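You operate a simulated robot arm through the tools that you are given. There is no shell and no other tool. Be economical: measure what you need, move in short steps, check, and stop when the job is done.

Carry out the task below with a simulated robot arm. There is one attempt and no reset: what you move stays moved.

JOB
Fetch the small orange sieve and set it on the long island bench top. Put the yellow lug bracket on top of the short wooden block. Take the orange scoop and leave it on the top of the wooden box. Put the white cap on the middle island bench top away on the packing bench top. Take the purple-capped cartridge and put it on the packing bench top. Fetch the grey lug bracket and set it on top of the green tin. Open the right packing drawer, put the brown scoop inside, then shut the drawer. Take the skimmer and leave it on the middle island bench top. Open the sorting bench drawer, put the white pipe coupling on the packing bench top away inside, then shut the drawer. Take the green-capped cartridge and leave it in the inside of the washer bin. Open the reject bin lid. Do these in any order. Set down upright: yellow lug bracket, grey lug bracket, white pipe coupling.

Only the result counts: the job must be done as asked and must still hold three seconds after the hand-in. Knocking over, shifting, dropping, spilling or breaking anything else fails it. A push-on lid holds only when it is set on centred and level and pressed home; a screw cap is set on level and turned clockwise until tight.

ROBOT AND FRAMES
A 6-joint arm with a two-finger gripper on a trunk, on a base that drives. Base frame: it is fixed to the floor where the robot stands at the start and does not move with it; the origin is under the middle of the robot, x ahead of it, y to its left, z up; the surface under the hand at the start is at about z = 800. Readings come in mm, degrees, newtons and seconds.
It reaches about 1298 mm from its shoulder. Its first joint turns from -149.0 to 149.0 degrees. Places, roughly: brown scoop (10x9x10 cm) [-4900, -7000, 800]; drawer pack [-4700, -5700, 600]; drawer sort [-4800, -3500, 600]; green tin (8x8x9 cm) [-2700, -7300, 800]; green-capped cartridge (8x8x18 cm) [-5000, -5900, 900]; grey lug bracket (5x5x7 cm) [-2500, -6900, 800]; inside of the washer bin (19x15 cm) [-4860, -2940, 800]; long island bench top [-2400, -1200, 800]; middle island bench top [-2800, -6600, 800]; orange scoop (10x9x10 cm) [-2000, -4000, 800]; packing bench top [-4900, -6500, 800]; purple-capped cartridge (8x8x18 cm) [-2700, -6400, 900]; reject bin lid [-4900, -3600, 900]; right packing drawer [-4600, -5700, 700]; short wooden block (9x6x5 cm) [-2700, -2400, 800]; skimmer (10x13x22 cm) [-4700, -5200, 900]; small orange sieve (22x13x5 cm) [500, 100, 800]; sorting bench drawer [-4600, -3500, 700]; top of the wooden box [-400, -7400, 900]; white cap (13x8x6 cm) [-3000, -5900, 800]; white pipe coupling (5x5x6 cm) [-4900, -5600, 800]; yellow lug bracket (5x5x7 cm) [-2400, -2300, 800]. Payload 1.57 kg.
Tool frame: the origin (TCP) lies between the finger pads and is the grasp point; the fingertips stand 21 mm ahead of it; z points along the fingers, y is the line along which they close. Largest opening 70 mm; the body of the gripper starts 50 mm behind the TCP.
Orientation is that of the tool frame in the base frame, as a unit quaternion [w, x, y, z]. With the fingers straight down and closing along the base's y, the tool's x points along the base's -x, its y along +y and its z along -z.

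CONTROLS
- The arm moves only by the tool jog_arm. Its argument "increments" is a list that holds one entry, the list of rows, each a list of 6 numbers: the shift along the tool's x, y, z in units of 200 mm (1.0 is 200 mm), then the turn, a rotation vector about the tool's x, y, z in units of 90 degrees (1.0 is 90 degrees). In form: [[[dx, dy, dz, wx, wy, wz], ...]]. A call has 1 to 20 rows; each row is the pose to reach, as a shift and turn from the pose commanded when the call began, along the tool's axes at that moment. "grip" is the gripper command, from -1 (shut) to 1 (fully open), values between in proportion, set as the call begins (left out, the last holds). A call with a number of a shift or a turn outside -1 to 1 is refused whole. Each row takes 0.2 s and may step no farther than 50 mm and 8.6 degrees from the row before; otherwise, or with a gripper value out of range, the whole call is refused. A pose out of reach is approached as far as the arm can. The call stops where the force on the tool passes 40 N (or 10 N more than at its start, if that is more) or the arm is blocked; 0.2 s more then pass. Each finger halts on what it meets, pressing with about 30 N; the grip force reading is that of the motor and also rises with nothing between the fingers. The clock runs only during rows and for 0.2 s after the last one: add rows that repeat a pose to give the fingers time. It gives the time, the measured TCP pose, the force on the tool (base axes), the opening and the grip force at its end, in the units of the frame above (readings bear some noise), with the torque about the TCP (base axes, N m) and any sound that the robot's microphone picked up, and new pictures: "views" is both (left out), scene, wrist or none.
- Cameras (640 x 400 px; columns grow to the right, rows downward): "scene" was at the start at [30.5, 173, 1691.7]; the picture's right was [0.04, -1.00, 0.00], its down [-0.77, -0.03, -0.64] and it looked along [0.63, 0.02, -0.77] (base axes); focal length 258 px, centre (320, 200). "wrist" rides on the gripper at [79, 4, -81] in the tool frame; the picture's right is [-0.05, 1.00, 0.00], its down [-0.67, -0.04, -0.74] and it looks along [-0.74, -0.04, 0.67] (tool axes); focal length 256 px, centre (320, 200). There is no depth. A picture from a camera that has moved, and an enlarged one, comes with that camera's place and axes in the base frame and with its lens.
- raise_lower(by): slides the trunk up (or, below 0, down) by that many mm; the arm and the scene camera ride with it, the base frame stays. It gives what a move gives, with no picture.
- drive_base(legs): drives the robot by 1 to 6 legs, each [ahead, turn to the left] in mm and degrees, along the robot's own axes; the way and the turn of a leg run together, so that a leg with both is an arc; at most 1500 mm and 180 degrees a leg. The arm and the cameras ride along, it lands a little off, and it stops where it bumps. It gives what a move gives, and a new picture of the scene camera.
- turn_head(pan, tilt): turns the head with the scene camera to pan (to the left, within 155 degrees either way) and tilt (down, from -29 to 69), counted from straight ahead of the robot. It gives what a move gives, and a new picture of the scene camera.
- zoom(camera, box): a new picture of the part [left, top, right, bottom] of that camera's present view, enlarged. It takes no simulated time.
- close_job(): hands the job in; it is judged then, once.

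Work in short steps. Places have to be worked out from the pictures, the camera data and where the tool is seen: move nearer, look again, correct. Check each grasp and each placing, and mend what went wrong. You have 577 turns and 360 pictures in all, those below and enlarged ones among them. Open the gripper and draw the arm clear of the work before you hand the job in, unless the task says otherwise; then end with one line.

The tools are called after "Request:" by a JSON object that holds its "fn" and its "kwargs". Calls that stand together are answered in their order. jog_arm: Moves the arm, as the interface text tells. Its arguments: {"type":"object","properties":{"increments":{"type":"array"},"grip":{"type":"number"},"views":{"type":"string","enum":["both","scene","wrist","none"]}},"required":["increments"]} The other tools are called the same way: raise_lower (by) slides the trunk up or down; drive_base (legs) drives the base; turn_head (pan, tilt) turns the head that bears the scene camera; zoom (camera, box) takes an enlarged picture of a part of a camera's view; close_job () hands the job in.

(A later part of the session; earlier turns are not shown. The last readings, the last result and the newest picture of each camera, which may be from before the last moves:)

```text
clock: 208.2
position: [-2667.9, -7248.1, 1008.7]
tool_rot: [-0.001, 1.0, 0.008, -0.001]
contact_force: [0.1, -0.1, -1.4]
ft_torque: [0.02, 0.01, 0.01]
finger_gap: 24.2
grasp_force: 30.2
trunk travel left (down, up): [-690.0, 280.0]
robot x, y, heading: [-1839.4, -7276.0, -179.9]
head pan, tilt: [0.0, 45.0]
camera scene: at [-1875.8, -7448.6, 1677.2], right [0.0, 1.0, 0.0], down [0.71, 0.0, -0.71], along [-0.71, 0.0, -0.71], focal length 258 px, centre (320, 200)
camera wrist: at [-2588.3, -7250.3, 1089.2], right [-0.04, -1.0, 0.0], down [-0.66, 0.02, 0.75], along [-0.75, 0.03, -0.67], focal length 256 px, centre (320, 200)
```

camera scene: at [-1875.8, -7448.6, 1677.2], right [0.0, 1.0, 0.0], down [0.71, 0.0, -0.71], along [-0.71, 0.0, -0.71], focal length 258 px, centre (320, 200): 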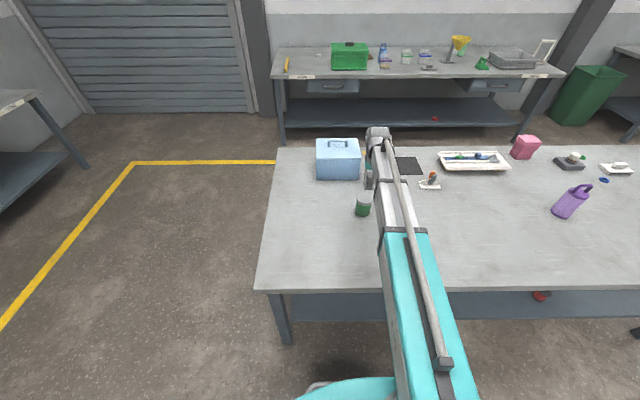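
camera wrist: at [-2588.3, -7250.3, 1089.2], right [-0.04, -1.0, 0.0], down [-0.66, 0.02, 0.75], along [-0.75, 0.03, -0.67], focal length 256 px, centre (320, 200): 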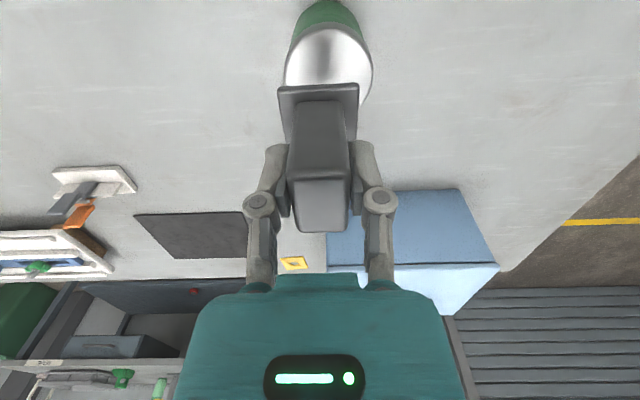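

Aligned within a few mm; small y correction, then lower carefully onto the tin.

Request:
{"fn": "jog_arm", "kwargs": {"increments": [[[0.01, 0.02, 0, 0, 0, 0]]], "views": "none"}}

Request:
{"fn": "raise_lower", "kwargs": {"by": -60}}

Request:
{"fn": "jog_arm", "kwargs": {"increments": [[[0, 0, 0, 0, 0, 0]]], "views": "both"}}

Request:
{"fn": "zoom", "kwargs": {"camera": "scene", "box": [320, 150, 420, 230]}}

```text
clock: 208.6
position: [-2664.8, -7251.0, 1008.9]
tool_rot: [0.0, 1.0, 0.008, -0.001]
contact_force: [0.4, -0.6, -1.2]
ft_torque: [0.01, -0.01, 0.02]
finger_gap: 24.3
grasp_force: 30.2
trunk travel left (down, up): [-690.0, 280.0]
robot x, y, heading: [-1838.2, -7273.0, -180.2]
head pan, tilt: [0.0, 45.0]
```

```text
clock: 209.6
position: [-2665.4, -7251.7, 948.8]
tool_rot: [0.0, 1.0, 0.008, -0.002]
contact_force: [0.2, -0.6, -0.4]
ft_torque: [0.01, 0.01, 0.0]
finger_gap: 24.1
grasp_force: 30.6
trunk travel left (down, up): [-630.0, 340.0]
robot x, y, heading: [-1837.8, -7277.4, -180.2]
head pan, tilt: [0.0, 45.0]
```

```text
clock: 210.0
position: [-2664.2, -7251.2, 948.7]
tool_rot: [0.0, 1.0, 0.008, -0.001]
contact_force: [-0.2, -0.6, -0.4]
ft_torque: [0.02, 0.04, 0.0]
finger_gap: 24.0
grasp_force: 29.7
trunk travel left (down, up): [-630.0, 340.0]
robot x, y, heading: [-1834.5, -7278.8, -179.9]
head pan, tilt: [0.0, 45.0]
camera scene: at [-1875.7, -7448.2, 1617.3], right [0.0, 1.0, 0.0], down [0.71, 0.0, -0.71], along [-0.71, 0.0, -0.71], focal length 258 px, centre (320, 200)
camera wrist: at [-2586.0, -7254.1, 1029.3], right [-0.04, -1.0, 0.0], down [-0.66, 0.02, 0.75], along [-0.75, 0.03, -0.67], focal length 256 px, centre (320, 200)
```

scene: 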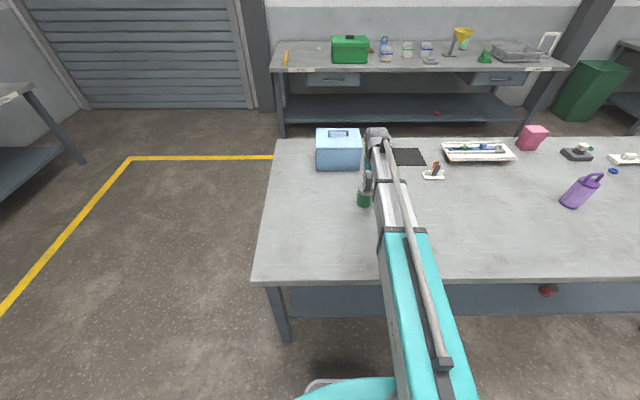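
wrist: 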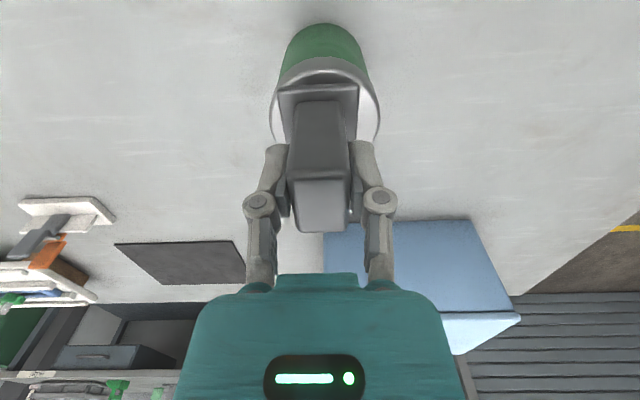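

```text
5.00 times, centred on (370, 190) of scene
camera zoom: at [-1875.7, -7448.2, 1617.3], right [0.0, 1.0, 0.0], down [0.71, 0.0, -0.71], along [-0.71, 0.0, -0.71], focal length 1291 px, centre (70, 250)
```

zoom: 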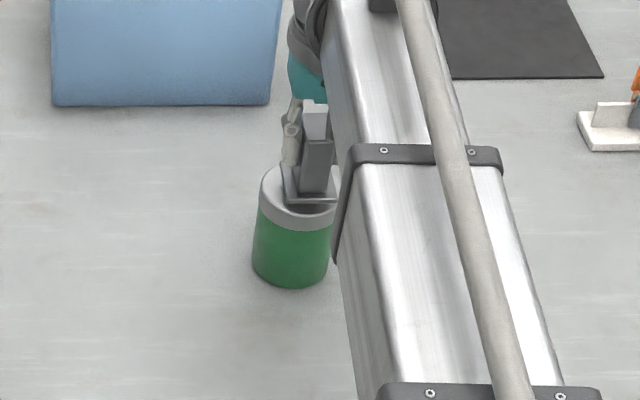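

Just above the lid and near centred. Nudge 3 mm and lower in small steps.

Request:
{"fn": "jog_arm", "kwargs": {"increments": [[[-0.01, 0.015, 0, 0, 0, 0]]], "views": "none"}}

Request:
{"fn": "raise_lower", "kwargs": {"by": -6}}

Request:
{"fn": "raise_lower", "kwargs": {"by": -3}}

```text
clock: 210.4
position: [-2667.7, -7254.6, 948.6]
tool_rot: [0.0, 1.0, 0.009, -0.001]
contact_force: [0.2, -0.5, -1.6]
ft_torque: [-0.02, 0.01, -0.04]
finger_gap: 24.3
grasp_force: 29.9
trunk travel left (down, up): [-630.0, 340.0]
robot x, y, heading: [-1839.6, -7277.9, -179.8]
head pan, tilt: [0.0, 45.0]
```

```text
clock: 210.9
position: [-2666.7, -7255.1, 943.9]
tool_rot: [-0.001, 1.0, 0.008, -0.001]
contact_force: [-0.6, 0.0, -1.2]
ft_torque: [0.02, -0.02, 0.0]
finger_gap: 24.3
grasp_force: 29.9
trunk travel left (down, up): [-624.0, 346.0]
robot x, y, heading: [-1841.2, -7280.9, -179.8]
head pan, tilt: [0.0, 45.0]
```

```text
clock: 211.5
position: [-2667.1, -7254.1, 939.7]
tool_rot: [-0.001, 1.0, 0.009, -0.001]
contact_force: [-0.3, 0.3, -1.9]
ft_torque: [0.0, 0.01, -0.04]
finger_gap: 24.2
grasp_force: 30.2
trunk travel left (down, up): [-621.0, 349.0]
robot x, y, heading: [-1838.7, -7276.9, -179.9]
head pan, tilt: [0.0, 45.0]
```

Request:
{"fn": "raise_lower", "kwargs": {"by": -2}}

Request:
{"fn": "raise_lower", "kwargs": {"by": -2}}

```text
clock: 212.0
position: [-2667.1, -7254.9, 939.2]
tool_rot: [0.001, 1.0, 0.009, -0.004]
contact_force: [-5.3, 0.5, 17.0]
ft_torque: [-0.05, 0.23, 0.01]
finger_gap: 24.4
grasp_force: 30.0
trunk travel left (down, up): [-619.0, 351.0]
robot x, y, heading: [-1838.6, -7280.0, -179.9]
head pan, tilt: [0.0, 45.0]
```

```text
clock: 212.5
position: [-2665.8, -7253.5, 936.8]
tool_rot: [0.0, 1.0, 0.008, -0.002]
contact_force: [-3.4, 0.3, 18.7]
ft_torque: [0.04, 0.06, 0.04]
finger_gap: 24.7
grasp_force: 30.0
trunk travel left (down, up): [-617.0, 353.0]
robot x, y, heading: [-1837.3, -7276.8, -180.2]
head pan, tilt: [0.0, 45.0]
```

Contact (≈18 N). Release and rise.

Request:
{"fn": "jog_arm", "kwargs": {"increments": [[[0, 0, 0, 0, 0, 0], [0, 0, 0, 0, 0, 0], [0, 0, 0, 0, 0, 0]]], "grip": 0.5, "views": "none"}}

Request:
{"fn": "raise_lower", "kwargs": {"by": 100}}

Request:
{"fn": "jog_arm", "kwargs": {"increments": [[[0.1, 0, 0, 0, 0, 0]]], "views": "wrist"}}

```text
clock: 213.3
position: [-2667.0, -7253.4, 936.0]
tool_rot: [0.0, 1.0, 0.01, -0.001]
contact_force: [0.2, -0.3, 0.1]
ft_torque: [0.01, 0.0, 0.01]
finger_gap: 52.5
grasp_force: 0.1
trunk travel left (down, up): [-617.0, 353.0]
robot x, y, heading: [-1840.1, -7276.3, -179.8]
head pan, tilt: [0.0, 45.0]
```

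```text
clock: 214.6
position: [-2666.6, -7254.7, 1035.7]
tool_rot: [0.0, 1.0, 0.008, -0.001]
contact_force: [0.2, -0.9, -0.2]
ft_torque: [-0.01, -0.01, 0.0]
finger_gap: 52.5
grasp_force: 0.1
trunk travel left (down, up): [-717.0, 253.0]
robot x, y, heading: [-1839.5, -7276.6, -179.8]
head pan, tilt: [0.0, 45.0]
```

```text
clock: 215.0
position: [-2646.3, -7253.7, 1035.4]
tool_rot: [0.001, 1.0, 0.008, -0.002]
contact_force: [-0.3, 0.2, -0.1]
ft_torque: [0.01, 0.01, 0.01]
finger_gap: 52.7
grasp_force: 0.1
trunk travel left (down, up): [-717.0, 253.0]
robot x, y, heading: [-1836.0, -7276.3, -179.9]
head pan, tilt: [0.0, 45.0]
camera wrist: at [-2567.2, -7256.6, 1116.4], right [-0.04, -1.0, 0.0], down [-0.66, 0.02, 0.75], along [-0.75, 0.03, -0.67], focal length 256 px, centre (320, 200)
```

wrist: 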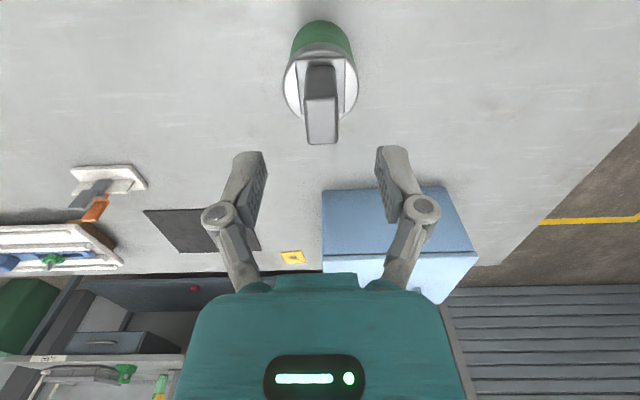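

Grey lug is upright on the tin. Retract, raise the trunk, and drive around the south end into the west aisle.

Request:
{"fn": "jog_arm", "kwargs": {"increments": [[[0.2, 0, 0, 0, 0, 0], [0.4, 0, 0, 0, 0, 0], [0.6, 0, 0, 0, 0, 0], [0.8, 0, 0, 0, 0, 0], [1.0, 0, 0, 0, 0, 0]]], "grip": 1, "views": "none"}}

Request:
{"fn": "raise_lower", "kwargs": {"by": 200}}

Request:
{"fn": "drive_base", "kwargs": {"legs": [[-430, 0], [0, 90], [930, 0], [0, -90]]}}

```text
clock: 216.2
position: [-2445.6, -7252.0, 1035.5]
tool_rot: [0.0, 1.0, 0.009, -0.002]
contact_force: [0.0, -0.4, -0.5]
ft_torque: [0.02, 0.0, 0.0]
finger_gap: 69.9
grasp_force: 0.1
trunk travel left (down, up): [-717.0, 253.0]
robot x, y, heading: [-1835.4, -7277.6, -179.9]
head pan, tilt: [0.0, 45.0]
```

```text
clock: 218.4
position: [-2447.4, -7251.8, 1236.3]
tool_rot: [0.0, 1.0, 0.009, -0.001]
contact_force: [0.1, 0.1, 0.0]
ft_torque: [0.04, 0.01, 0.01]
finger_gap: 69.7
grasp_force: 0.1
trunk travel left (down, up): [-917.0, 53.0]
robot x, y, heading: [-1840.9, -7279.9, -180.0]
head pan, tilt: [0.0, 45.0]
```

```text
clock: 238.4
position: [-2024.3, -8207.4, 1236.2]
tool_rot: [0.0, 1.0, 0.002, -0.002]
contact_force: [-0.2, -0.9, -0.3]
ft_torque: [0.01, 0.02, 0.0]
finger_gap: 70.1
grasp_force: 0.1
trunk travel left (down, up): [-917.0, 53.0]
robot x, y, heading: [-1417.7, -8241.1, 179.5]
head pan, tilt: [0.0, 45.0]
camera scene: at [-1455.6, -8410.0, 1904.3], right [0.01, 1.0, 0.0], down [0.71, -0.01, -0.71], along [-0.71, 0.01, -0.71], focal length 258 px, centre (320, 200)
```

scene: 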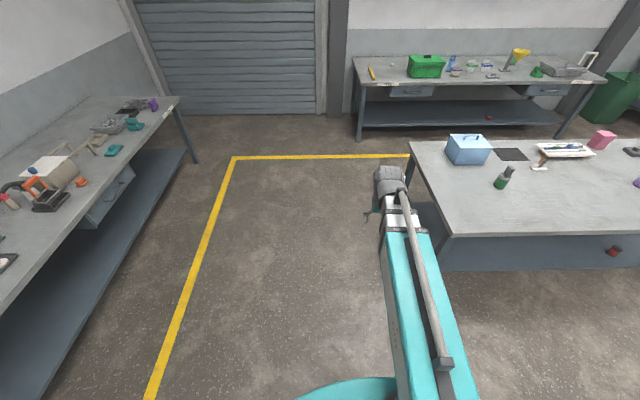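

Request:
{"fn": "drive_base", "kwargs": {"legs": [[1400, 0], [970, 0.5], [0, -90], [1300, 0], [540, 0]]}}

Request:
{"fn": "turn_head", "kwargs": {"pan": -75, "tilt": 45}}

Request:
{"fn": "turn_head", "kwargs": {"pan": 75, "tilt": 45}}

```text
clock: 269.4
position: [-3703.9, -5737.3, 1235.8]
tool_rot: [0.0, -0.703, 0.711, 0.001]
contact_force: [0.4, 0.3, -0.5]
ft_torque: [-0.05, 0.01, -0.02]
finger_gap: 70.0
grasp_force: 0.0
trunk travel left (down, up): [-917.0, 53.0]
robot x, y, heading: [-3744.5, -6344.1, 88.4]
head pan, tilt: [0.0, 45.0]
camera scene: at [-3918.3, -6304.8, 1904.2], right [1.0, -0.03, 0.0], down [-0.02, -0.71, -0.71], along [0.02, 0.71, -0.71], focal length 258 px, centre (320, 200)
```

scene: 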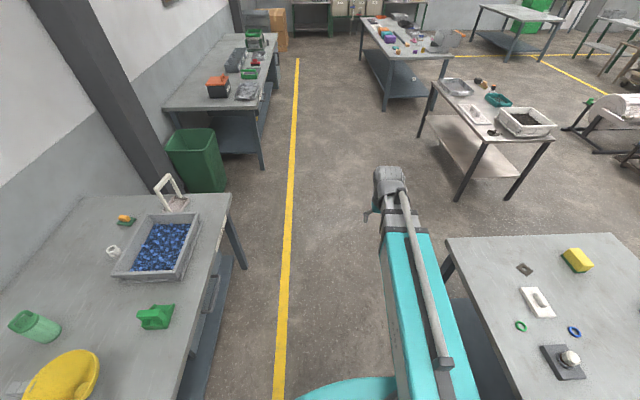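

```text
clock: 270.9
position: [-3706.0, -5737.9, 1236.3]
tool_rot: [0.001, -0.703, 0.711, 0.001]
contact_force: [0.1, 0.3, 0.5]
ft_torque: [-0.01, 0.0, -0.01]
finger_gap: 69.9
grasp_force: 0.1
trunk travel left (down, up): [-917.0, 53.0]
robot x, y, heading: [-3748.0, -6347.9, 88.4]
head pan, tilt: [-75.0, 45.0]
camera scene: at [-3841.5, -6367.7, 1904.3], right [0.23, -0.97, 0.0], down [-0.69, -0.16, -0.71], along [0.69, 0.16, -0.71], focal length 258 px, centre (320, 200)
```

scene: 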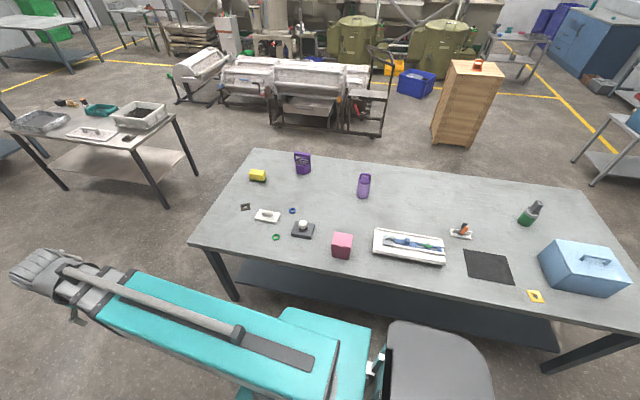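

```text
clock: 273.2
position: [-3704.3, -5736.9, 1235.8]
tool_rot: [0.001, -0.704, 0.71, 0.002]
contact_force: [-0.3, 0.2, 0.3]
ft_torque: [0.02, -0.02, -0.02]
finger_gap: 69.9
grasp_force: 0.0
trunk travel left (down, up): [-917.0, 53.0]
robot x, y, heading: [-3748.9, -6342.5, 88.4]
head pan, tilt: [75.0, 45.0]
camera scene: at [-3998.5, -6363.4, 1904.3], right [0.29, 0.96, 0.0], down [0.68, -0.2, -0.71], along [-0.68, 0.2, -0.71], focal length 258 px, centre (320, 200)
```

scene: 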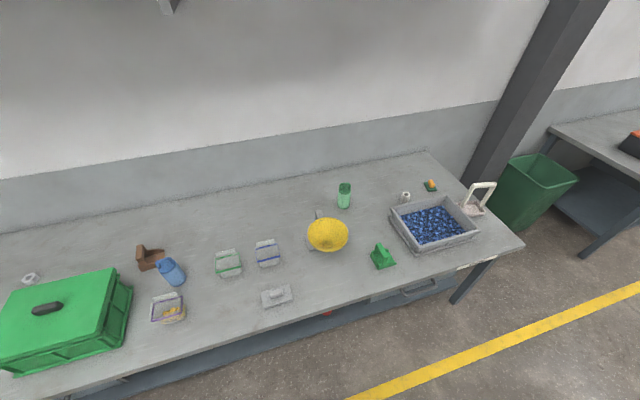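

Everything is located: green-capped cartridge (-4960,-5945), coupling (-4900,-5576), skimmer (-4760,-5180), brown scoop (-4870,-6940), purple cartridge (-2675,-6362), white cap (-2968,-5855). Zoom on both sides.

Request:
{"fn": "zoom", "kwargs": {"camera": "scene", "box": [300, 150, 500, 290]}}

Request:
{"fn": "zoom", "kwargs": {"camera": "scene", "box": [100, 220, 320, 350]}}

Request:
{"fn": "turn_head", "kwargs": {"pan": -75, "tilt": 45}}

Request:
{"fn": "zoom", "kwargs": {"camera": "scene", "box": [220, 140, 400, 270]}}

```text
2.86 times, centred on (400, 220) of scene
camera zoom: at [-3998.5, -6363.4, 1904.3], right [0.29, 0.96, 0.0], down [0.68, -0.2, -0.71], along [-0.68, 0.2, -0.71], focal length 738 px, centre (91, 143)
```

zoom: 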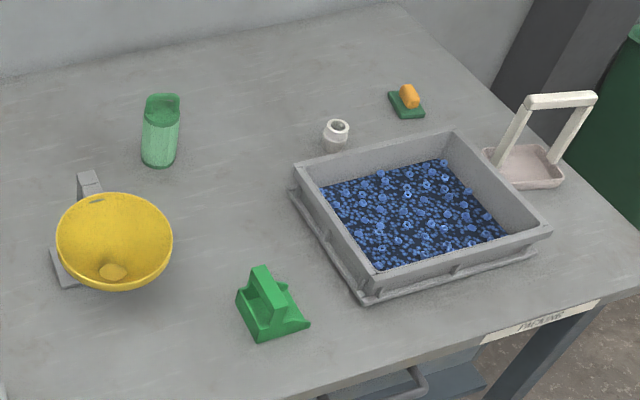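

```text
2.91 times, centred on (210, 285) of scene
camera zoom: at [-3998.5, -6363.4, 1904.3], right [0.29, 0.96, 0.0], down [0.68, -0.2, -0.71], along [-0.68, 0.2, -0.71], focal length 751 px, centre (640, -47)
```

zoom: 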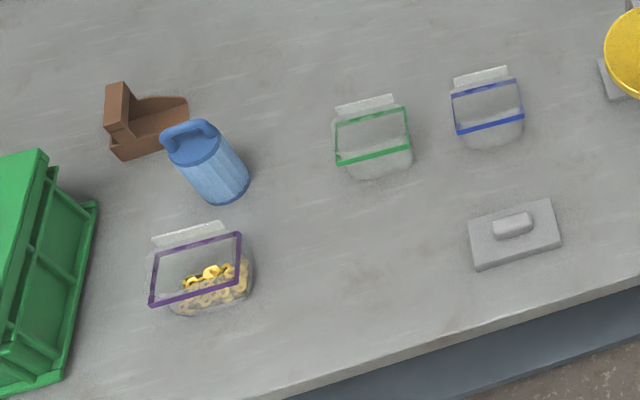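

```text
clock: 275.6
position: [-3704.9, -5737.8, 1235.4]
tool_rot: [0.001, -0.703, 0.711, 0.001]
contact_force: [-0.7, 0.6, -0.5]
ft_torque: [-0.02, 0.01, -0.04]
finger_gap: 70.1
grasp_force: 0.0
trunk travel left (down, up): [-917.0, 53.0]
robot x, y, heading: [-3751.4, -6345.0, 88.3]
head pan, tilt: [-75.0, 45.0]
camera scene: at [-3841.5, -6367.7, 1904.3], right [0.23, -0.97, 0.0], down [-0.69, -0.16, -0.71], along [0.69, 0.16, -0.71], focal length 258 px, centre (320, 200)
```

scene: 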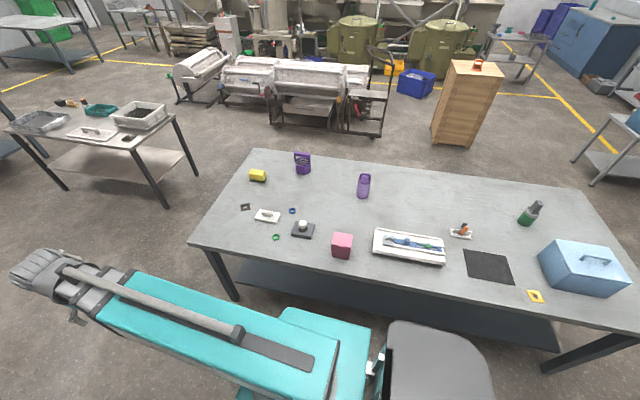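

```text
3.08 times, centred on (310, 205) of scene
camera zoom: at [-3841.5, -6367.7, 1904.3], right [0.23, -0.97, 0.0], down [-0.69, -0.16, -0.71], along [0.69, 0.16, -0.71], focal length 794 px, centre (351, 185)
```

zoom: 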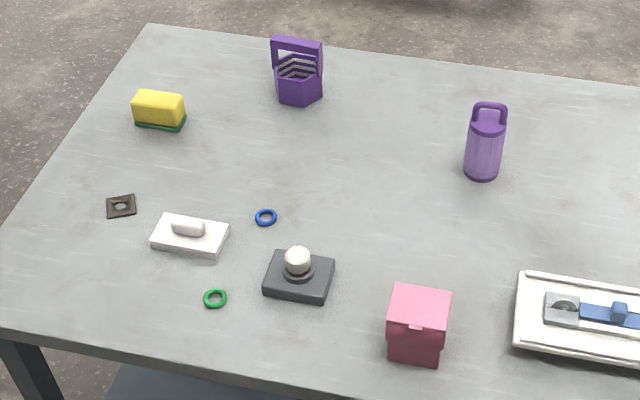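

Both objects need closing along x. Face east, close in, and rotate the gripper.

Request:
{"fn": "drive_base", "kwargs": {"legs": [[0, -88.3], [170, 0]]}}

Request:
{"fn": "jog_arm", "kwargs": {"increments": [[[-0.06, 0, 0, 0, 0, 0.085], [-0.12, 0, 0, 0, 0, 0.17], [-0.18, 0, 0, 0, 0, 0.255], [-0.24, 0, 0, 0, 0, 0.34], [-0.3, 0, 0, 0, 0, 0.425], [-0.36, 0, 0, 0, 0, 0.51], [-0.42, 0, 0, 0, 0, 0.595], [-0.48, 0, 0, 0, 0, 0.68], [-0.54, 0, 0, 0, 0, 0.765], [-0.6, 0, 0, 0, 0, 0.85], [-0.66, 0, 0, 0, 0, 0.93], [-0.7, 0, 0, 0, 0, 1.0]]], "views": "none"}}

Request:
{"fn": "turn_head", "kwargs": {"pan": 0, "tilt": 45}}

```text
clock: 282.8
position: [-2967.9, -6355.8, 1236.2]
tool_rot: [0.0, -0.005, 1.0, 0.0]
contact_force: [0.3, -0.2, -0.1]
ft_torque: [-0.01, 0.04, 0.0]
finger_gap: 69.7
grasp_force: 0.1
trunk travel left (down, up): [-917.0, 53.0]
robot x, y, heading: [-3577.3, -6325.5, -0.1]
head pan, tilt: [-75.0, 45.0]
camera scene: at [-3599.4, -6235.5, 1904.3], right [-0.97, -0.25, 0.0], down [-0.18, 0.68, -0.71], along [0.18, -0.68, -0.71], focal length 258 px, centre (320, 200)
```

scene: 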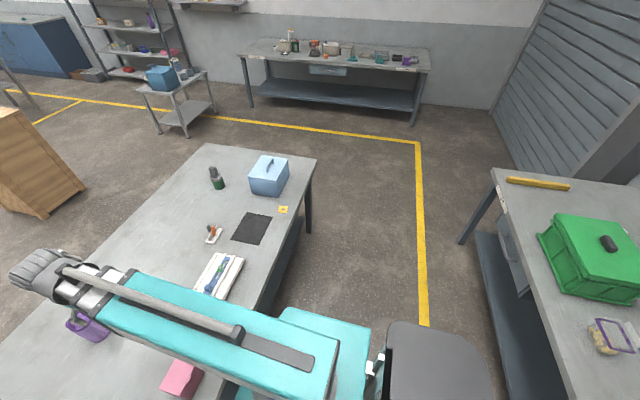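

```text
clock: 285.4
position: [-2829.5, -6353.9, 1235.9]
tool_rot: [0.001, 0.704, 0.71, 0.0]
contact_force: [0.2, -0.2, 0.0]
ft_torque: [0.03, -0.02, -0.02]
finger_gap: 69.9
grasp_force: 0.0
trunk travel left (down, up): [-917.0, 53.0]
robot x, y, heading: [-3577.6, -6328.1, -0.4]
head pan, tilt: [-75.0, 45.0]
```

```text
clock: 286.9
position: [-2828.6, -6354.4, 1236.3]
tool_rot: [0.001, 0.703, 0.711, 0.001]
contact_force: [-0.3, -0.6, 0.5]
ft_torque: [-0.02, -0.01, 0.04]
finger_gap: 70.0
grasp_force: 0.1
trunk travel left (down, up): [-917.0, 53.0]
robot x, y, heading: [-3578.0, -6329.5, -0.0]
head pan, tilt: [0.0, 45.0]
camera scene: at [-3541.4, -6157.3, 1904.3], right [-0.01, -1.0, 0.0], down [-0.71, 0.0, -0.71], along [0.71, 0.0, -0.71], focal length 258 px, centre (320, 200)
```

scene: 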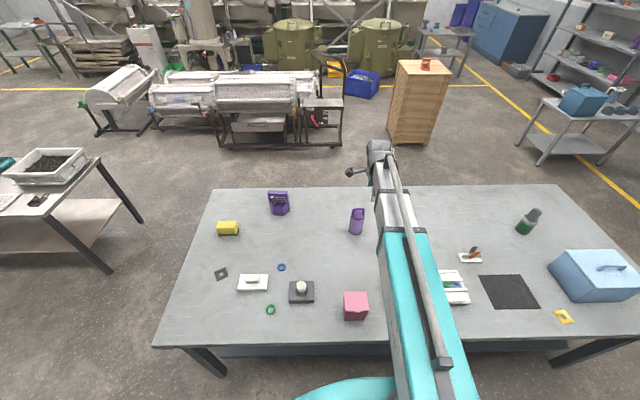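

Request:
{"fn": "zoom", "kwargs": {"camera": "scene", "box": [320, 180, 400, 250]}}

Request:
{"fn": "jog_arm", "kwargs": {"increments": [[[0, 0.2, 0, 0, 0, 0], [0, 0.4, 0, 0, 0, 0]]], "views": "wrist"}}

```text
5.71 times, centred on (360, 215) of scene
camera zoom: at [-3541.4, -6157.3, 1904.3], right [-0.01, -1.0, 0.0], down [-0.71, 0.0, -0.71], along [0.71, 0.0, -0.71], focal length 1475 px, centre (91, 114)
```

zoom: 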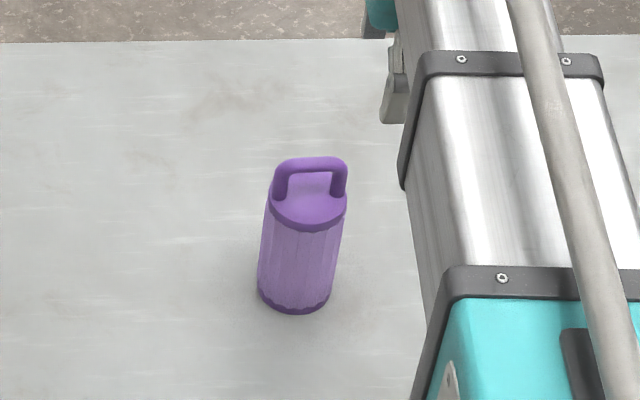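

```text
clock: 287.5
position: [-2747.8, -6354.4, 1235.1]
tool_rot: [0.001, 0.703, 0.711, 0.001]
contact_force: [0.1, -0.8, 0.6]
ft_torque: [0.01, 0.0, -0.02]
finger_gap: 69.8
grasp_force: 0.0
trunk travel left (down, up): [-917.0, 53.0]
robot x, y, heading: [-3575.9, -6324.1, -0.5]
head pan, tilt: [0.0, 45.0]
camera wrist: at [-2745.1, -6274.2, 1316.1], right [1.0, -0.04, 0.0], down [-0.03, -0.67, 0.75], along [-0.03, -0.74, -0.67], focal length 256 px, centre (320, 200)
```

wrist: 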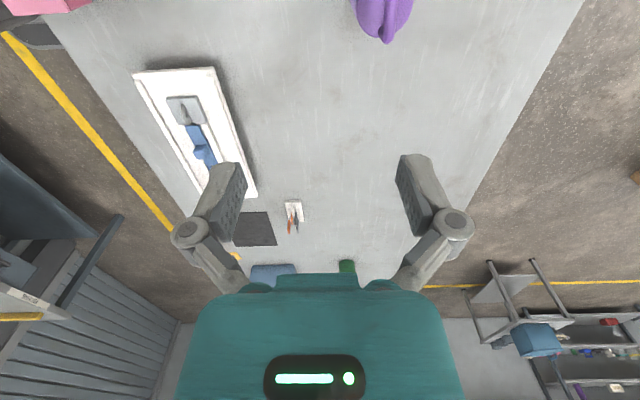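

Centre on the handle and lower for a closer look.

Request:
{"fn": "jog_arm", "kwargs": {"increments": [[[0.01, 0.2, 0, 0, 0, 0], [0.02, 0.38, 0, 0, 0, 0]]], "views": "none"}}

Request:
{"fn": "raise_lower", "kwargs": {"by": -150}}

Request:
{"fn": "jog_arm", "kwargs": {"increments": [[[0, 0, 0, 0, 0, 0]]], "views": "wrist"}}

```text
clock: 288.1
position: [-2671.1, -6348.9, 1235.0]
tool_rot: [0.001, 0.703, 0.711, 0.001]
contact_force: [0.6, 0.5, 0.3]
ft_torque: [-0.02, 0.0, -0.01]
finger_gap: 69.9
grasp_force: 0.0
trunk travel left (down, up): [-917.0, 53.0]
robot x, y, heading: [-3573.5, -6329.5, -0.3]
head pan, tilt: [0.0, 45.0]
```

```text
clock: 289.9
position: [-2671.1, -6349.4, 1085.3]
tool_rot: [0.001, 0.703, 0.711, 0.001]
contact_force: [0.4, -0.4, -0.1]
ft_torque: [0.01, -0.01, 0.0]
finger_gap: 70.2
grasp_force: 0.1
trunk travel left (down, up): [-767.0, 203.0]
robot x, y, heading: [-3575.4, -6325.9, -0.3]
head pan, tilt: [0.0, 45.0]
```

```text
clock: 290.3
position: [-2672.0, -6349.1, 1085.3]
tool_rot: [0.0, 0.703, 0.711, 0.0]
contact_force: [-0.2, 0.2, 0.6]
ft_torque: [0.0, 0.0, -0.02]
finger_gap: 69.9
grasp_force: 0.1
trunk travel left (down, up): [-767.0, 203.0]
robot x, y, heading: [-3574.9, -6325.9, -0.5]
head pan, tilt: [0.0, 45.0]
camera wrist: at [-2670.2, -6269.1, 1166.5], right [1.0, -0.04, 0.0], down [-0.03, -0.67, 0.75], along [-0.03, -0.74, -0.67], focal length 256 px, centre (320, 200)
```

wrist: 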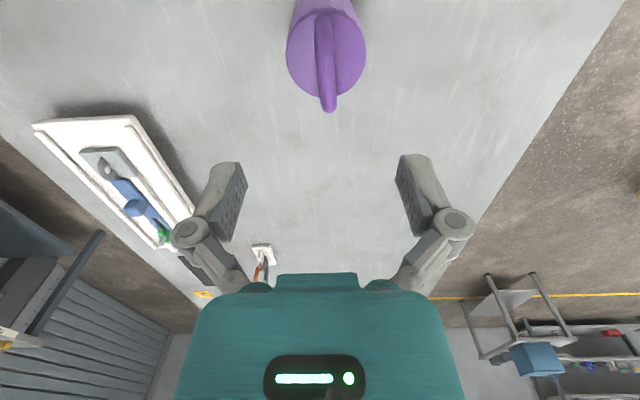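

Handle is aligned at x≈-2668. Nudge and lower more for a height check.

Request:
{"fn": "jog_arm", "kwargs": {"increments": [[[0, 0.02, 0, 0, 0, 0]]], "views": "none"}}

Request:
{"fn": "raise_lower", "kwargs": {"by": -95}}

Request:
{"fn": "jog_arm", "kwargs": {"increments": [[[0, 0, 0, 0, 0, 0]]], "views": "both"}}

Request:
{"fn": "zoom", "kwargs": {"camera": "scene", "box": [320, 150, 420, 230]}}

```text
clock: 290.7
position: [-2667.5, -6348.3, 1085.4]
tool_rot: [0.001, 0.703, 0.711, 0.001]
contact_force: [-0.5, 0.5, -0.5]
ft_torque: [0.0, -0.01, 0.0]
finger_gap: 69.9
grasp_force: 0.1
trunk travel left (down, up): [-767.0, 203.0]
robot x, y, heading: [-3578.1, -6326.4, -0.2]
head pan, tilt: [0.0, 45.0]
```

```text
clock: 291.9
position: [-2669.1, -6349.1, 991.2]
tool_rot: [0.0, 0.704, 0.711, 0.0]
contact_force: [0.2, 0.0, -0.2]
ft_torque: [0.02, -0.01, 0.01]
finger_gap: 69.9
grasp_force: 0.0
trunk travel left (down, up): [-672.0, 298.0]
robot x, y, heading: [-3575.7, -6328.6, -0.4]
head pan, tilt: [0.0, 45.0]
```

```text
clock: 292.4
position: [-2669.5, -6348.5, 991.2]
tool_rot: [0.001, 0.703, 0.711, 0.001]
contact_force: [-0.3, -0.2, 0.5]
ft_torque: [0.03, -0.02, 0.02]
finger_gap: 69.9
grasp_force: 0.1
trunk travel left (down, up): [-672.0, 298.0]
robot x, y, heading: [-3578.6, -6323.5, -0.3]
head pan, tilt: [0.0, 45.0]
camera scene: at [-3541.3, -6157.3, 1659.3], right [-0.01, -1.0, 0.0], down [-0.71, 0.0, -0.71], along [0.71, 0.0, -0.71], focal length 258 px, centre (320, 200)
camera wrist: at [-2666.0, -6268.8, 1071.5], right [1.0, -0.04, 0.0], down [-0.03, -0.67, 0.75], along [-0.03, -0.74, -0.67], focal length 256 px, centre (320, 200)
```

scene: 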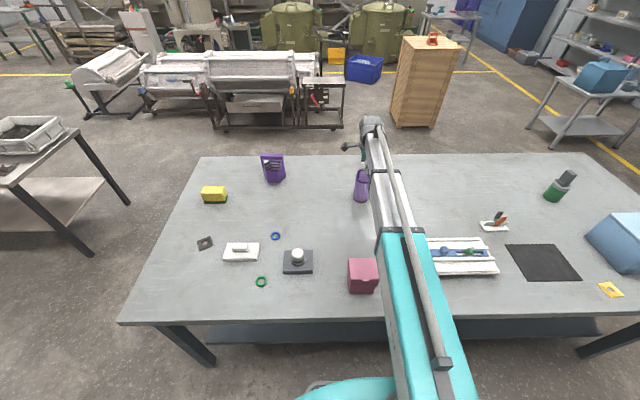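
wrist: 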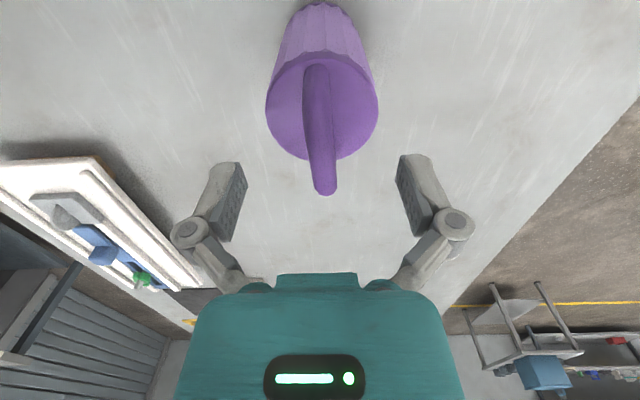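

```text
5.00 times, centred on (370, 190) of scene
camera zoom: at [-3541.3, -6157.3, 1659.3], right [-0.01, -1.0, 0.0], down [-0.71, 0.0, -0.71], along [0.71, 0.0, -0.71], focal length 1291 px, centre (70, 250)
```

zoom: 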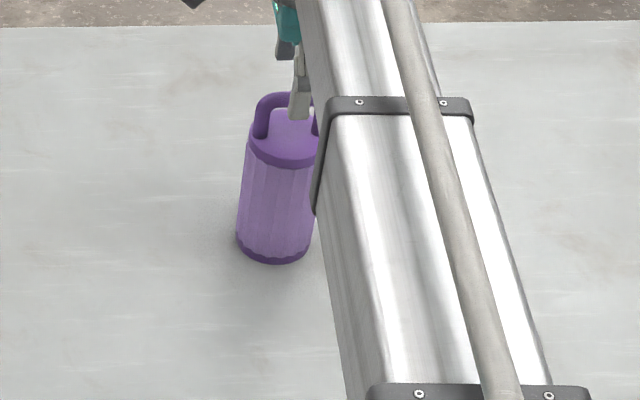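

Handle top ≈975, lid ≈916. Descend to TCP≈961 and grip.

Request:
{"fn": "raise_lower", "kwargs": {"by": -30}}

Request:
{"fn": "jog_arm", "kwargs": {"increments": [[[0, 0, 0, 0, 0, 0], [0, 0, 0, 0, 0, 0], [0, 0, 0, 0, 0, 0], [0, 0, 0, 0, 0, 0], [0, 0, 0, 0, 0, 0], [0, 0, 0, 0, 0, 0]]], "grip": -1, "views": "wrist"}}

Request:
{"fn": "raise_lower", "kwargs": {"by": 8}}

Request:
{"fn": "raise_lower", "kwargs": {"by": 30}}

```text
clock: 293.1
position: [-2668.4, -6349.0, 960.2]
tool_rot: [0.001, 0.703, 0.711, 0.002]
contact_force: [0.3, 0.8, -0.2]
ft_torque: [0.0, 0.01, 0.0]
finger_gap: 70.3
grasp_force: 0.0
trunk travel left (down, up): [-642.0, 328.0]
robot x, y, heading: [-3577.2, -6322.3, -0.3]
head pan, tilt: [0.0, 45.0]
```

```text
clock: 294.5
position: [-2669.5, -6348.4, 960.5]
tool_rot: [0.001, 0.703, 0.711, 0.001]
contact_force: [-1.4, -0.8, 1.1]
ft_torque: [-0.04, 0.03, 0.0]
finger_gap: 12.4
grasp_force: 30.2
trunk travel left (down, up): [-642.0, 328.0]
robot x, y, heading: [-3578.7, -6321.7, -0.3]
head pan, tilt: [0.0, 45.0]
camera wrist: at [-2666.3, -6268.8, 1041.7], right [1.0, -0.04, 0.0], down [-0.03, -0.67, 0.75], along [-0.03, -0.74, -0.67], focal length 256 px, centre (320, 200)
```

wrist: 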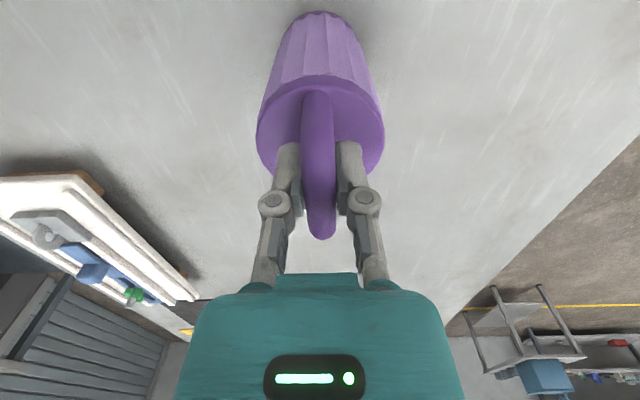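

```text
clock: 295.1
position: [-2669.1, -6347.6, 968.0]
tool_rot: [0.001, 0.703, 0.711, 0.001]
contact_force: [1.1, 0.4, -3.3]
ft_torque: [0.0, -0.01, -0.02]
finger_gap: 12.5
grasp_force: 29.7
trunk travel left (down, up): [-650.0, 320.0]
robot x, y, heading: [-3577.3, -6329.1, -0.3]
head pan, tilt: [0.0, 45.0]
```

```text
clock: 295.8
position: [-2668.0, -6348.3, 999.0]
tool_rot: [0.002, 0.703, 0.711, 0.0]
contact_force: [0.3, 0.3, -1.3]
ft_torque: [-0.01, 0.0, -0.03]
finger_gap: 12.7
grasp_force: 30.3
trunk travel left (down, up): [-680.0, 290.0]
robot x, y, heading: [-3577.9, -6325.1, -0.3]
head pan, tilt: [0.0, 45.0]
```

Held (~0.2 kg). Raise, retract, and turn to the packing bench.

Request:
{"fn": "raise_lower", "kwargs": {"by": 175}}

Request:
{"fn": "jog_arm", "kwargs": {"increments": [[[0, -0.2, 0, 0, 0, 0], [0, -0.4, 0, 0, 0, 0], [0, -0.6, 0, 0, 0, 0], [0, -0.8, 0, 0, 0, 0], [0, -1.0, 0, 0, 0, 0]]], "views": "none"}}

Request:
{"fn": "drive_base", "kwargs": {"legs": [[-170, 0], [0, 180], [90, 0]]}}

```text
clock: 297.8
position: [-2669.2, -6348.2, 1174.1]
tool_rot: [0.001, 0.704, 0.711, 0.0]
contact_force: [1.0, 0.2, -2.1]
ft_torque: [0.01, -0.01, -0.04]
finger_gap: 12.3
grasp_force: 30.0
trunk travel left (down, up): [-855.0, 115.0]
robot x, y, heading: [-3576.1, -6327.0, -0.2]
head pan, tilt: [0.0, 45.0]
```

```text
clock: 299.0
position: [-2869.1, -6351.0, 1174.8]
tool_rot: [0.001, 0.704, 0.71, 0.001]
contact_force: [-0.4, -0.5, -2.6]
ft_torque: [0.0, 0.02, 0.02]
finger_gap: 12.3
grasp_force: 29.8
trunk travel left (down, up): [-855.0, 115.0]
robot x, y, heading: [-3576.3, -6325.6, -0.4]
head pan, tilt: [0.0, 45.0]
```

```text
clock: 311.8
position: [-4459.5, -6297.8, 1173.6]
tool_rot: [-0.001, 0.709, -0.706, -0.001]
contact_force: [-1.1, -0.5, -2.4]
ft_torque: [-0.03, -0.03, 0.0]
finger_gap: 12.7
grasp_force: 29.9
trunk travel left (down, up): [-855.0, 115.0]
robot x, y, heading: [-3747.9, -6242.4, 178.7]
head pan, tilt: [0.0, 45.0]
stopped in leg 2: the robot was blocked; the commanded pose is now the measured one
camera scene: at [-3791.7, -6413.6, 1842.1], right [0.02, 1.0, 0.0], down [0.71, -0.02, -0.71], along [-0.71, 0.02, -0.71], focal length 258 px, centre (320, 200)
```

scene: 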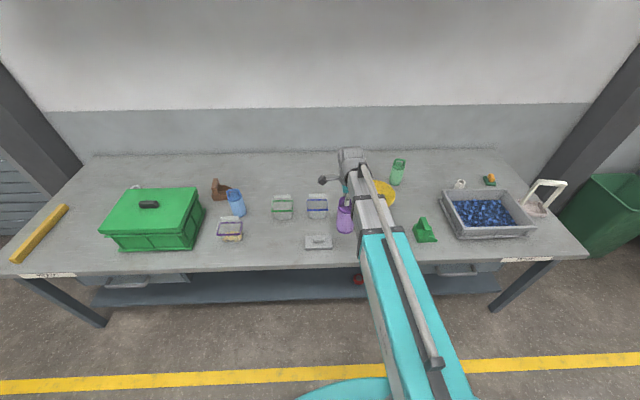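

The base rear bumped while turning (likely the island edge behind). I move ahead a bit, then position the cartridge over free space at about (-4560,-6240).

Request:
{"fn": "drive_base", "kwargs": {"legs": [[60, 1]]}}

Request:
{"fn": "jog_arm", "kwargs": {"increments": [[[-0.1, 0.1, 0, 0, 0, 0], [-0.2, 0.2, 0, 0, 0, 0], [-0.28, 0.2, 0, 0, 0, 0]]], "views": "wrist"}}

```text
clock: 312.8
position: [-4519.3, -6306.9, 1172.8]
tool_rot: [0.0, 0.715, -0.699, -0.001]
contact_force: [0.3, -0.4, -3.3]
ft_torque: [-0.02, -0.04, 0.04]
finger_gap: 12.5
grasp_force: 30.2
trunk travel left (down, up): [-855.0, 115.0]
robot x, y, heading: [-3809.2, -6239.6, 179.5]
head pan, tilt: [0.0, 45.0]
camera scene: at [-3851.1, -6410.0, 1842.2], right [0.01, 1.0, 0.0], down [0.71, -0.01, -0.71], along [-0.71, 0.01, -0.71], focal length 258 px, centre (320, 200)
```

scene: 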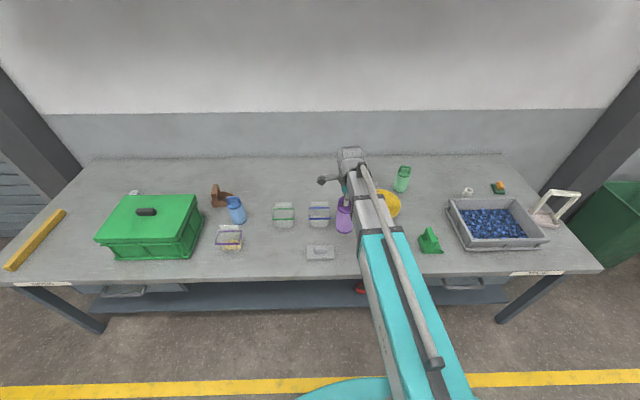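

```text
clock: 313.6
position: [-4560.2, -6252.9, 1174.0]
tool_rot: [0.001, 0.714, -0.7, -0.001]
contact_force: [-0.5, 0.5, -1.1]
ft_torque: [-0.01, -0.01, 0.03]
finger_gap: 12.7
grasp_force: 30.3
trunk travel left (down, up): [-855.0, 115.0]
robot x, y, heading: [-3810.8, -6239.5, 179.6]
head pan, tilt: [0.0, 45.0]
camera wrist: at [-4562.4, -6331.6, 1254.4], right [-1.0, 0.03, 0.0], down [0.02, 0.67, 0.75], along [0.02, 0.75, -0.67], focal length 256 px, centre (320, 200)
```

wrist: 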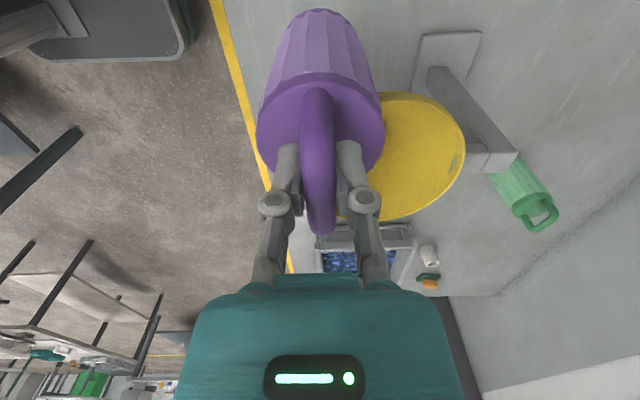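

Clear of the funnel. Lower to the bench.

Request:
{"fn": "raise_lower", "kwargs": {"by": -200}}

Request:
{"fn": "raise_lower", "kwargs": {"by": -8}}

Request:
{"fn": "raise_lower", "kwargs": {"by": -3}}

Request:
{"fn": "raise_lower", "kwargs": {"by": -2}}

```text
clock: 315.4
position: [-4558.8, -6251.7, 989.8]
tool_rot: [0.001, 0.715, -0.699, -0.006]
contact_force: [8.1, -2.8, 16.1]
ft_torque: [0.92, 0.8, -0.27]
finger_gap: 12.3
grasp_force: 30.1
trunk travel left (down, up): [-669.0, 301.0]
robot x, y, heading: [-3811.3, -6237.9, 179.5]
head pan, tilt: [0.0, 45.0]
stopped: the force on the tool passed its limit at 119 N (the readings are from after the stop); the commanded pose is now the measured one
```

```text
clock: 315.8
position: [-4559.8, -6252.1, 989.0]
tool_rot: [0.001, 0.715, -0.7, -0.009]
contact_force: [5.1, -4.7, 33.9]
ft_torque: [1.69, 0.84, -0.1]
finger_gap: 12.6
grasp_force: 29.7
trunk travel left (down, up): [-668.0, 302.0]
robot x, y, heading: [-3805.7, -6235.2, 179.5]
head pan, tilt: [0.0, 45.0]
stopped: the force on the tool passed its limit at 56 N (the readings are from after the stop); the commanded pose is now the measured one
```

```text
clock: 316.1
position: [-4559.4, -6251.4, 987.4]
tool_rot: [0.001, 0.715, -0.699, -0.011]
contact_force: [4.0, -4.3, 36.0]
ft_torque: [1.83, 0.84, -0.1]
finger_gap: 12.5
grasp_force: 30.1
trunk travel left (down, up): [-668.0, 302.0]
robot x, y, heading: [-3810.6, -6241.9, 179.3]
head pan, tilt: [0.0, 45.0]
stopped: the force on the tool passed its limit at 50 N (the readings are from after the stop); the commanded pose is now the measured one
```

```text
clock: 316.4
position: [-4560.0, -6251.3, 988.2]
tool_rot: [0.001, 0.715, -0.699, -0.013]
contact_force: [2.5, -4.5, 40.7]
ft_torque: [1.99, 0.88, -0.11]
finger_gap: 12.7
grasp_force: 29.4
trunk travel left (down, up): [-667.0, 303.0]
robot x, y, heading: [-3811.1, -6241.2, 179.4]
head pan, tilt: [0.0, 45.0]
stopped: the force on the tool passed its limit at 52 N (the readings are from after the stop); the commanded pose is now the measured one
```

Contact earlier than expected (bench may be ~825 high). Ease up and look.

Request:
{"fn": "raise_lower", "kwargs": {"by": 2}}

Request:
{"fn": "jog_arm", "kwargs": {"increments": [[[0, 0, 0, 0, 0, 0]]], "views": "both"}}

Request:
{"fn": "zoom", "kwargs": {"camera": "scene", "box": [290, 170, 420, 270]}}

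```text
clock: 316.9
position: [-4561.1, -6251.3, 989.2]
tool_rot: [0.0, 0.714, -0.7, -0.01]
contact_force: [8.9, -2.6, 12.8]
ft_torque: [0.73, 0.68, -0.37]
finger_gap: 12.5
grasp_force: 30.0
trunk travel left (down, up): [-669.0, 301.0]
robot x, y, heading: [-3807.6, -6240.3, 179.7]
head pan, tilt: [0.0, 45.0]
```

```text
clock: 317.4
position: [-4560.6, -6251.9, 989.6]
tool_rot: [0.0, 0.714, -0.7, -0.01]
contact_force: [7.3, -1.0, 10.4]
ft_torque: [0.55, 0.61, -0.28]
finger_gap: 12.6
grasp_force: 30.0
trunk travel left (down, up): [-669.0, 301.0]
robot x, y, heading: [-3807.3, -6236.7, 179.6]
head pan, tilt: [0.0, 45.0]
camera scene: at [-3846.9, -6410.1, 1656.4], right [0.01, 1.0, 0.0], down [0.71, -0.01, -0.71], along [-0.71, 0.01, -0.71], focal length 258 px, centre (320, 200)
camera wrist: at [-4562.8, -6332.0, 1068.7], right [-1.0, 0.03, 0.02], down [0.03, 0.66, 0.75], along [0.01, 0.75, -0.66], focal length 256 px, centre (320, 200)
```

scene: 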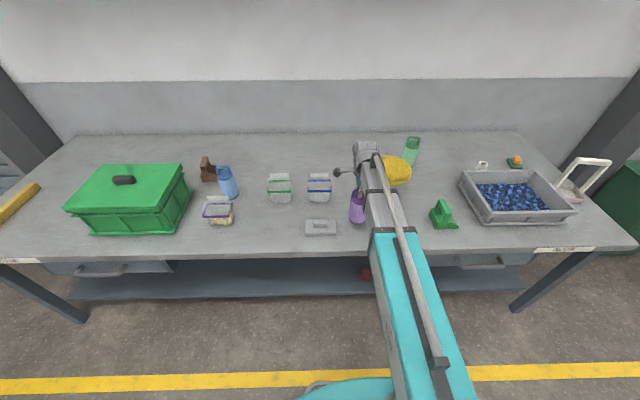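
wrist: 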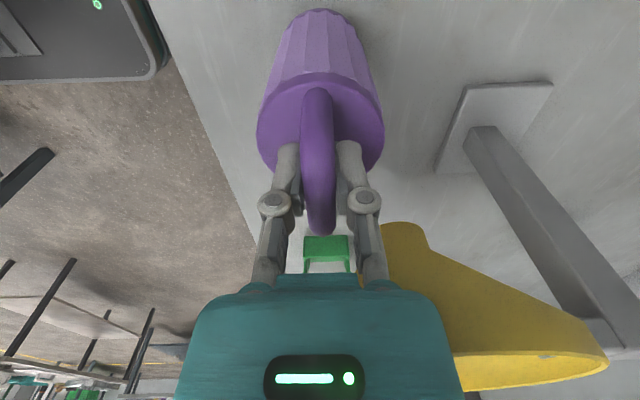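

```text
4.00 times, centred on (355, 220) of scene
camera zoom: at [-3846.9, -6410.1, 1656.4], right [0.01, 1.0, 0.0], down [0.71, -0.01, -0.71], along [-0.71, 0.01, -0.71], focal length 1032 px, centre (180, 120)
```

zoom: 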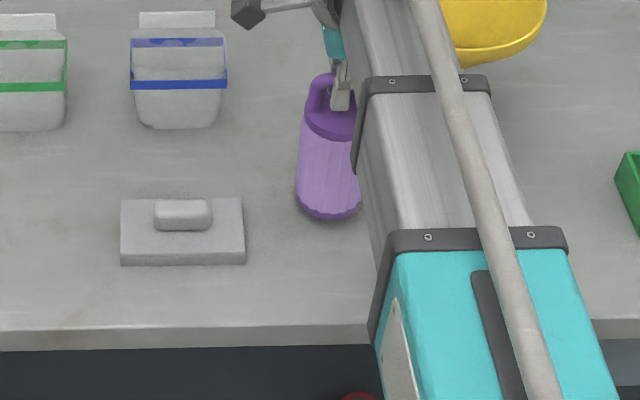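

Torque says the contact is offset toward +y — the gripper body is touching the funnel rim. Raise straight up right away.

Request:
{"fn": "raise_lower", "kwargs": {"by": 60}}

Request:
{"fn": "jog_arm", "kwargs": {"increments": [[[0, 0, 0, 0, 0, 0]]], "views": "both"}}

Request:
{"fn": "zoom", "kwargs": {"camera": "scene", "box": [340, 130, 460, 240]}}

```text
clock: 318.4
position: [-4562.4, -6252.1, 1048.0]
tool_rot: [0.001, 0.715, -0.699, -0.009]
contact_force: [0.9, 0.1, -2.3]
ft_torque: [-0.01, 0.0, 0.03]
finger_gap: 12.7
grasp_force: 30.6
trunk travel left (down, up): [-729.0, 241.0]
robot x, y, heading: [-3808.0, -6243.6, 179.6]
head pan, tilt: [0.0, 45.0]
```

```text
clock: 318.8
position: [-4563.1, -6251.7, 1046.7]
tool_rot: [0.001, 0.715, -0.699, -0.009]
contact_force: [-0.1, 0.2, -1.9]
ft_torque: [0.02, 0.01, 0.02]
finger_gap: 12.3
grasp_force: 29.9
trunk travel left (down, up): [-729.0, 241.0]
robot x, y, heading: [-3808.9, -6239.1, 179.6]
head pan, tilt: [0.0, 45.0]
camera scene: at [-3849.4, -6409.9, 1716.4], right [0.01, 1.0, 0.0], down [0.71, -0.01, -0.71], along [-0.71, 0.01, -0.71], focal length 258 px, centre (320, 200)
camera wrist: at [-4564.4, -6331.9, 1127.6], right [-1.0, 0.03, 0.01], down [0.03, 0.66, 0.75], along [0.01, 0.75, -0.66], focal length 256 px, centre (320, 200)
```

scene: 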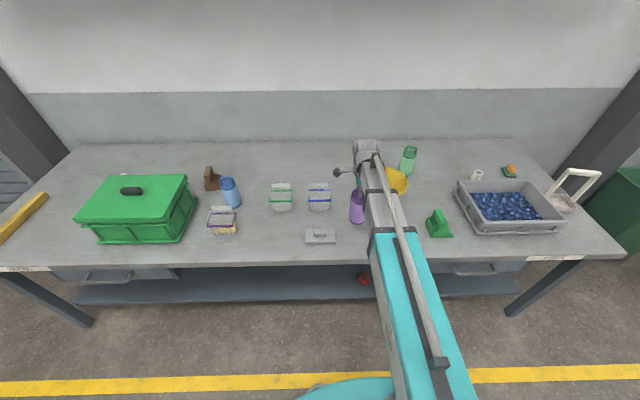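
wrist: 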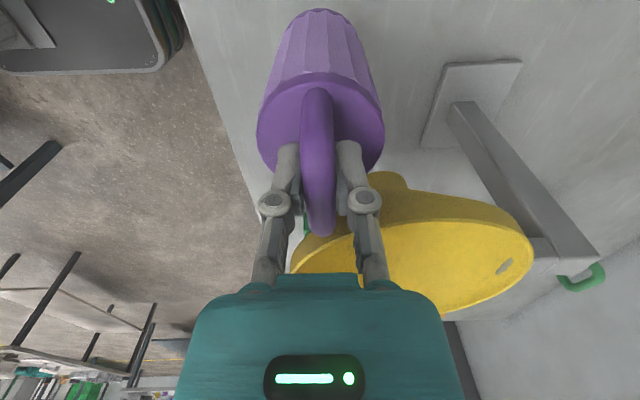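

```text
3.64 times, centred on (400, 185) of scene
camera zoom: at [-3849.4, -6409.9, 1716.4], right [0.01, 1.0, 0.0], down [0.71, -0.01, -0.71], along [-0.71, 0.01, -0.71], focal length 939 px, centre (29, 254)
```

zoom: 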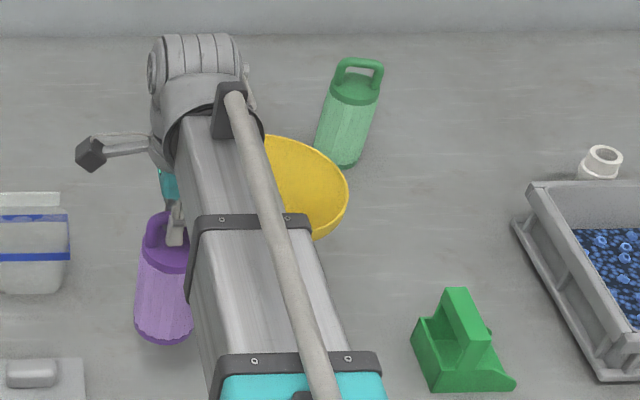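

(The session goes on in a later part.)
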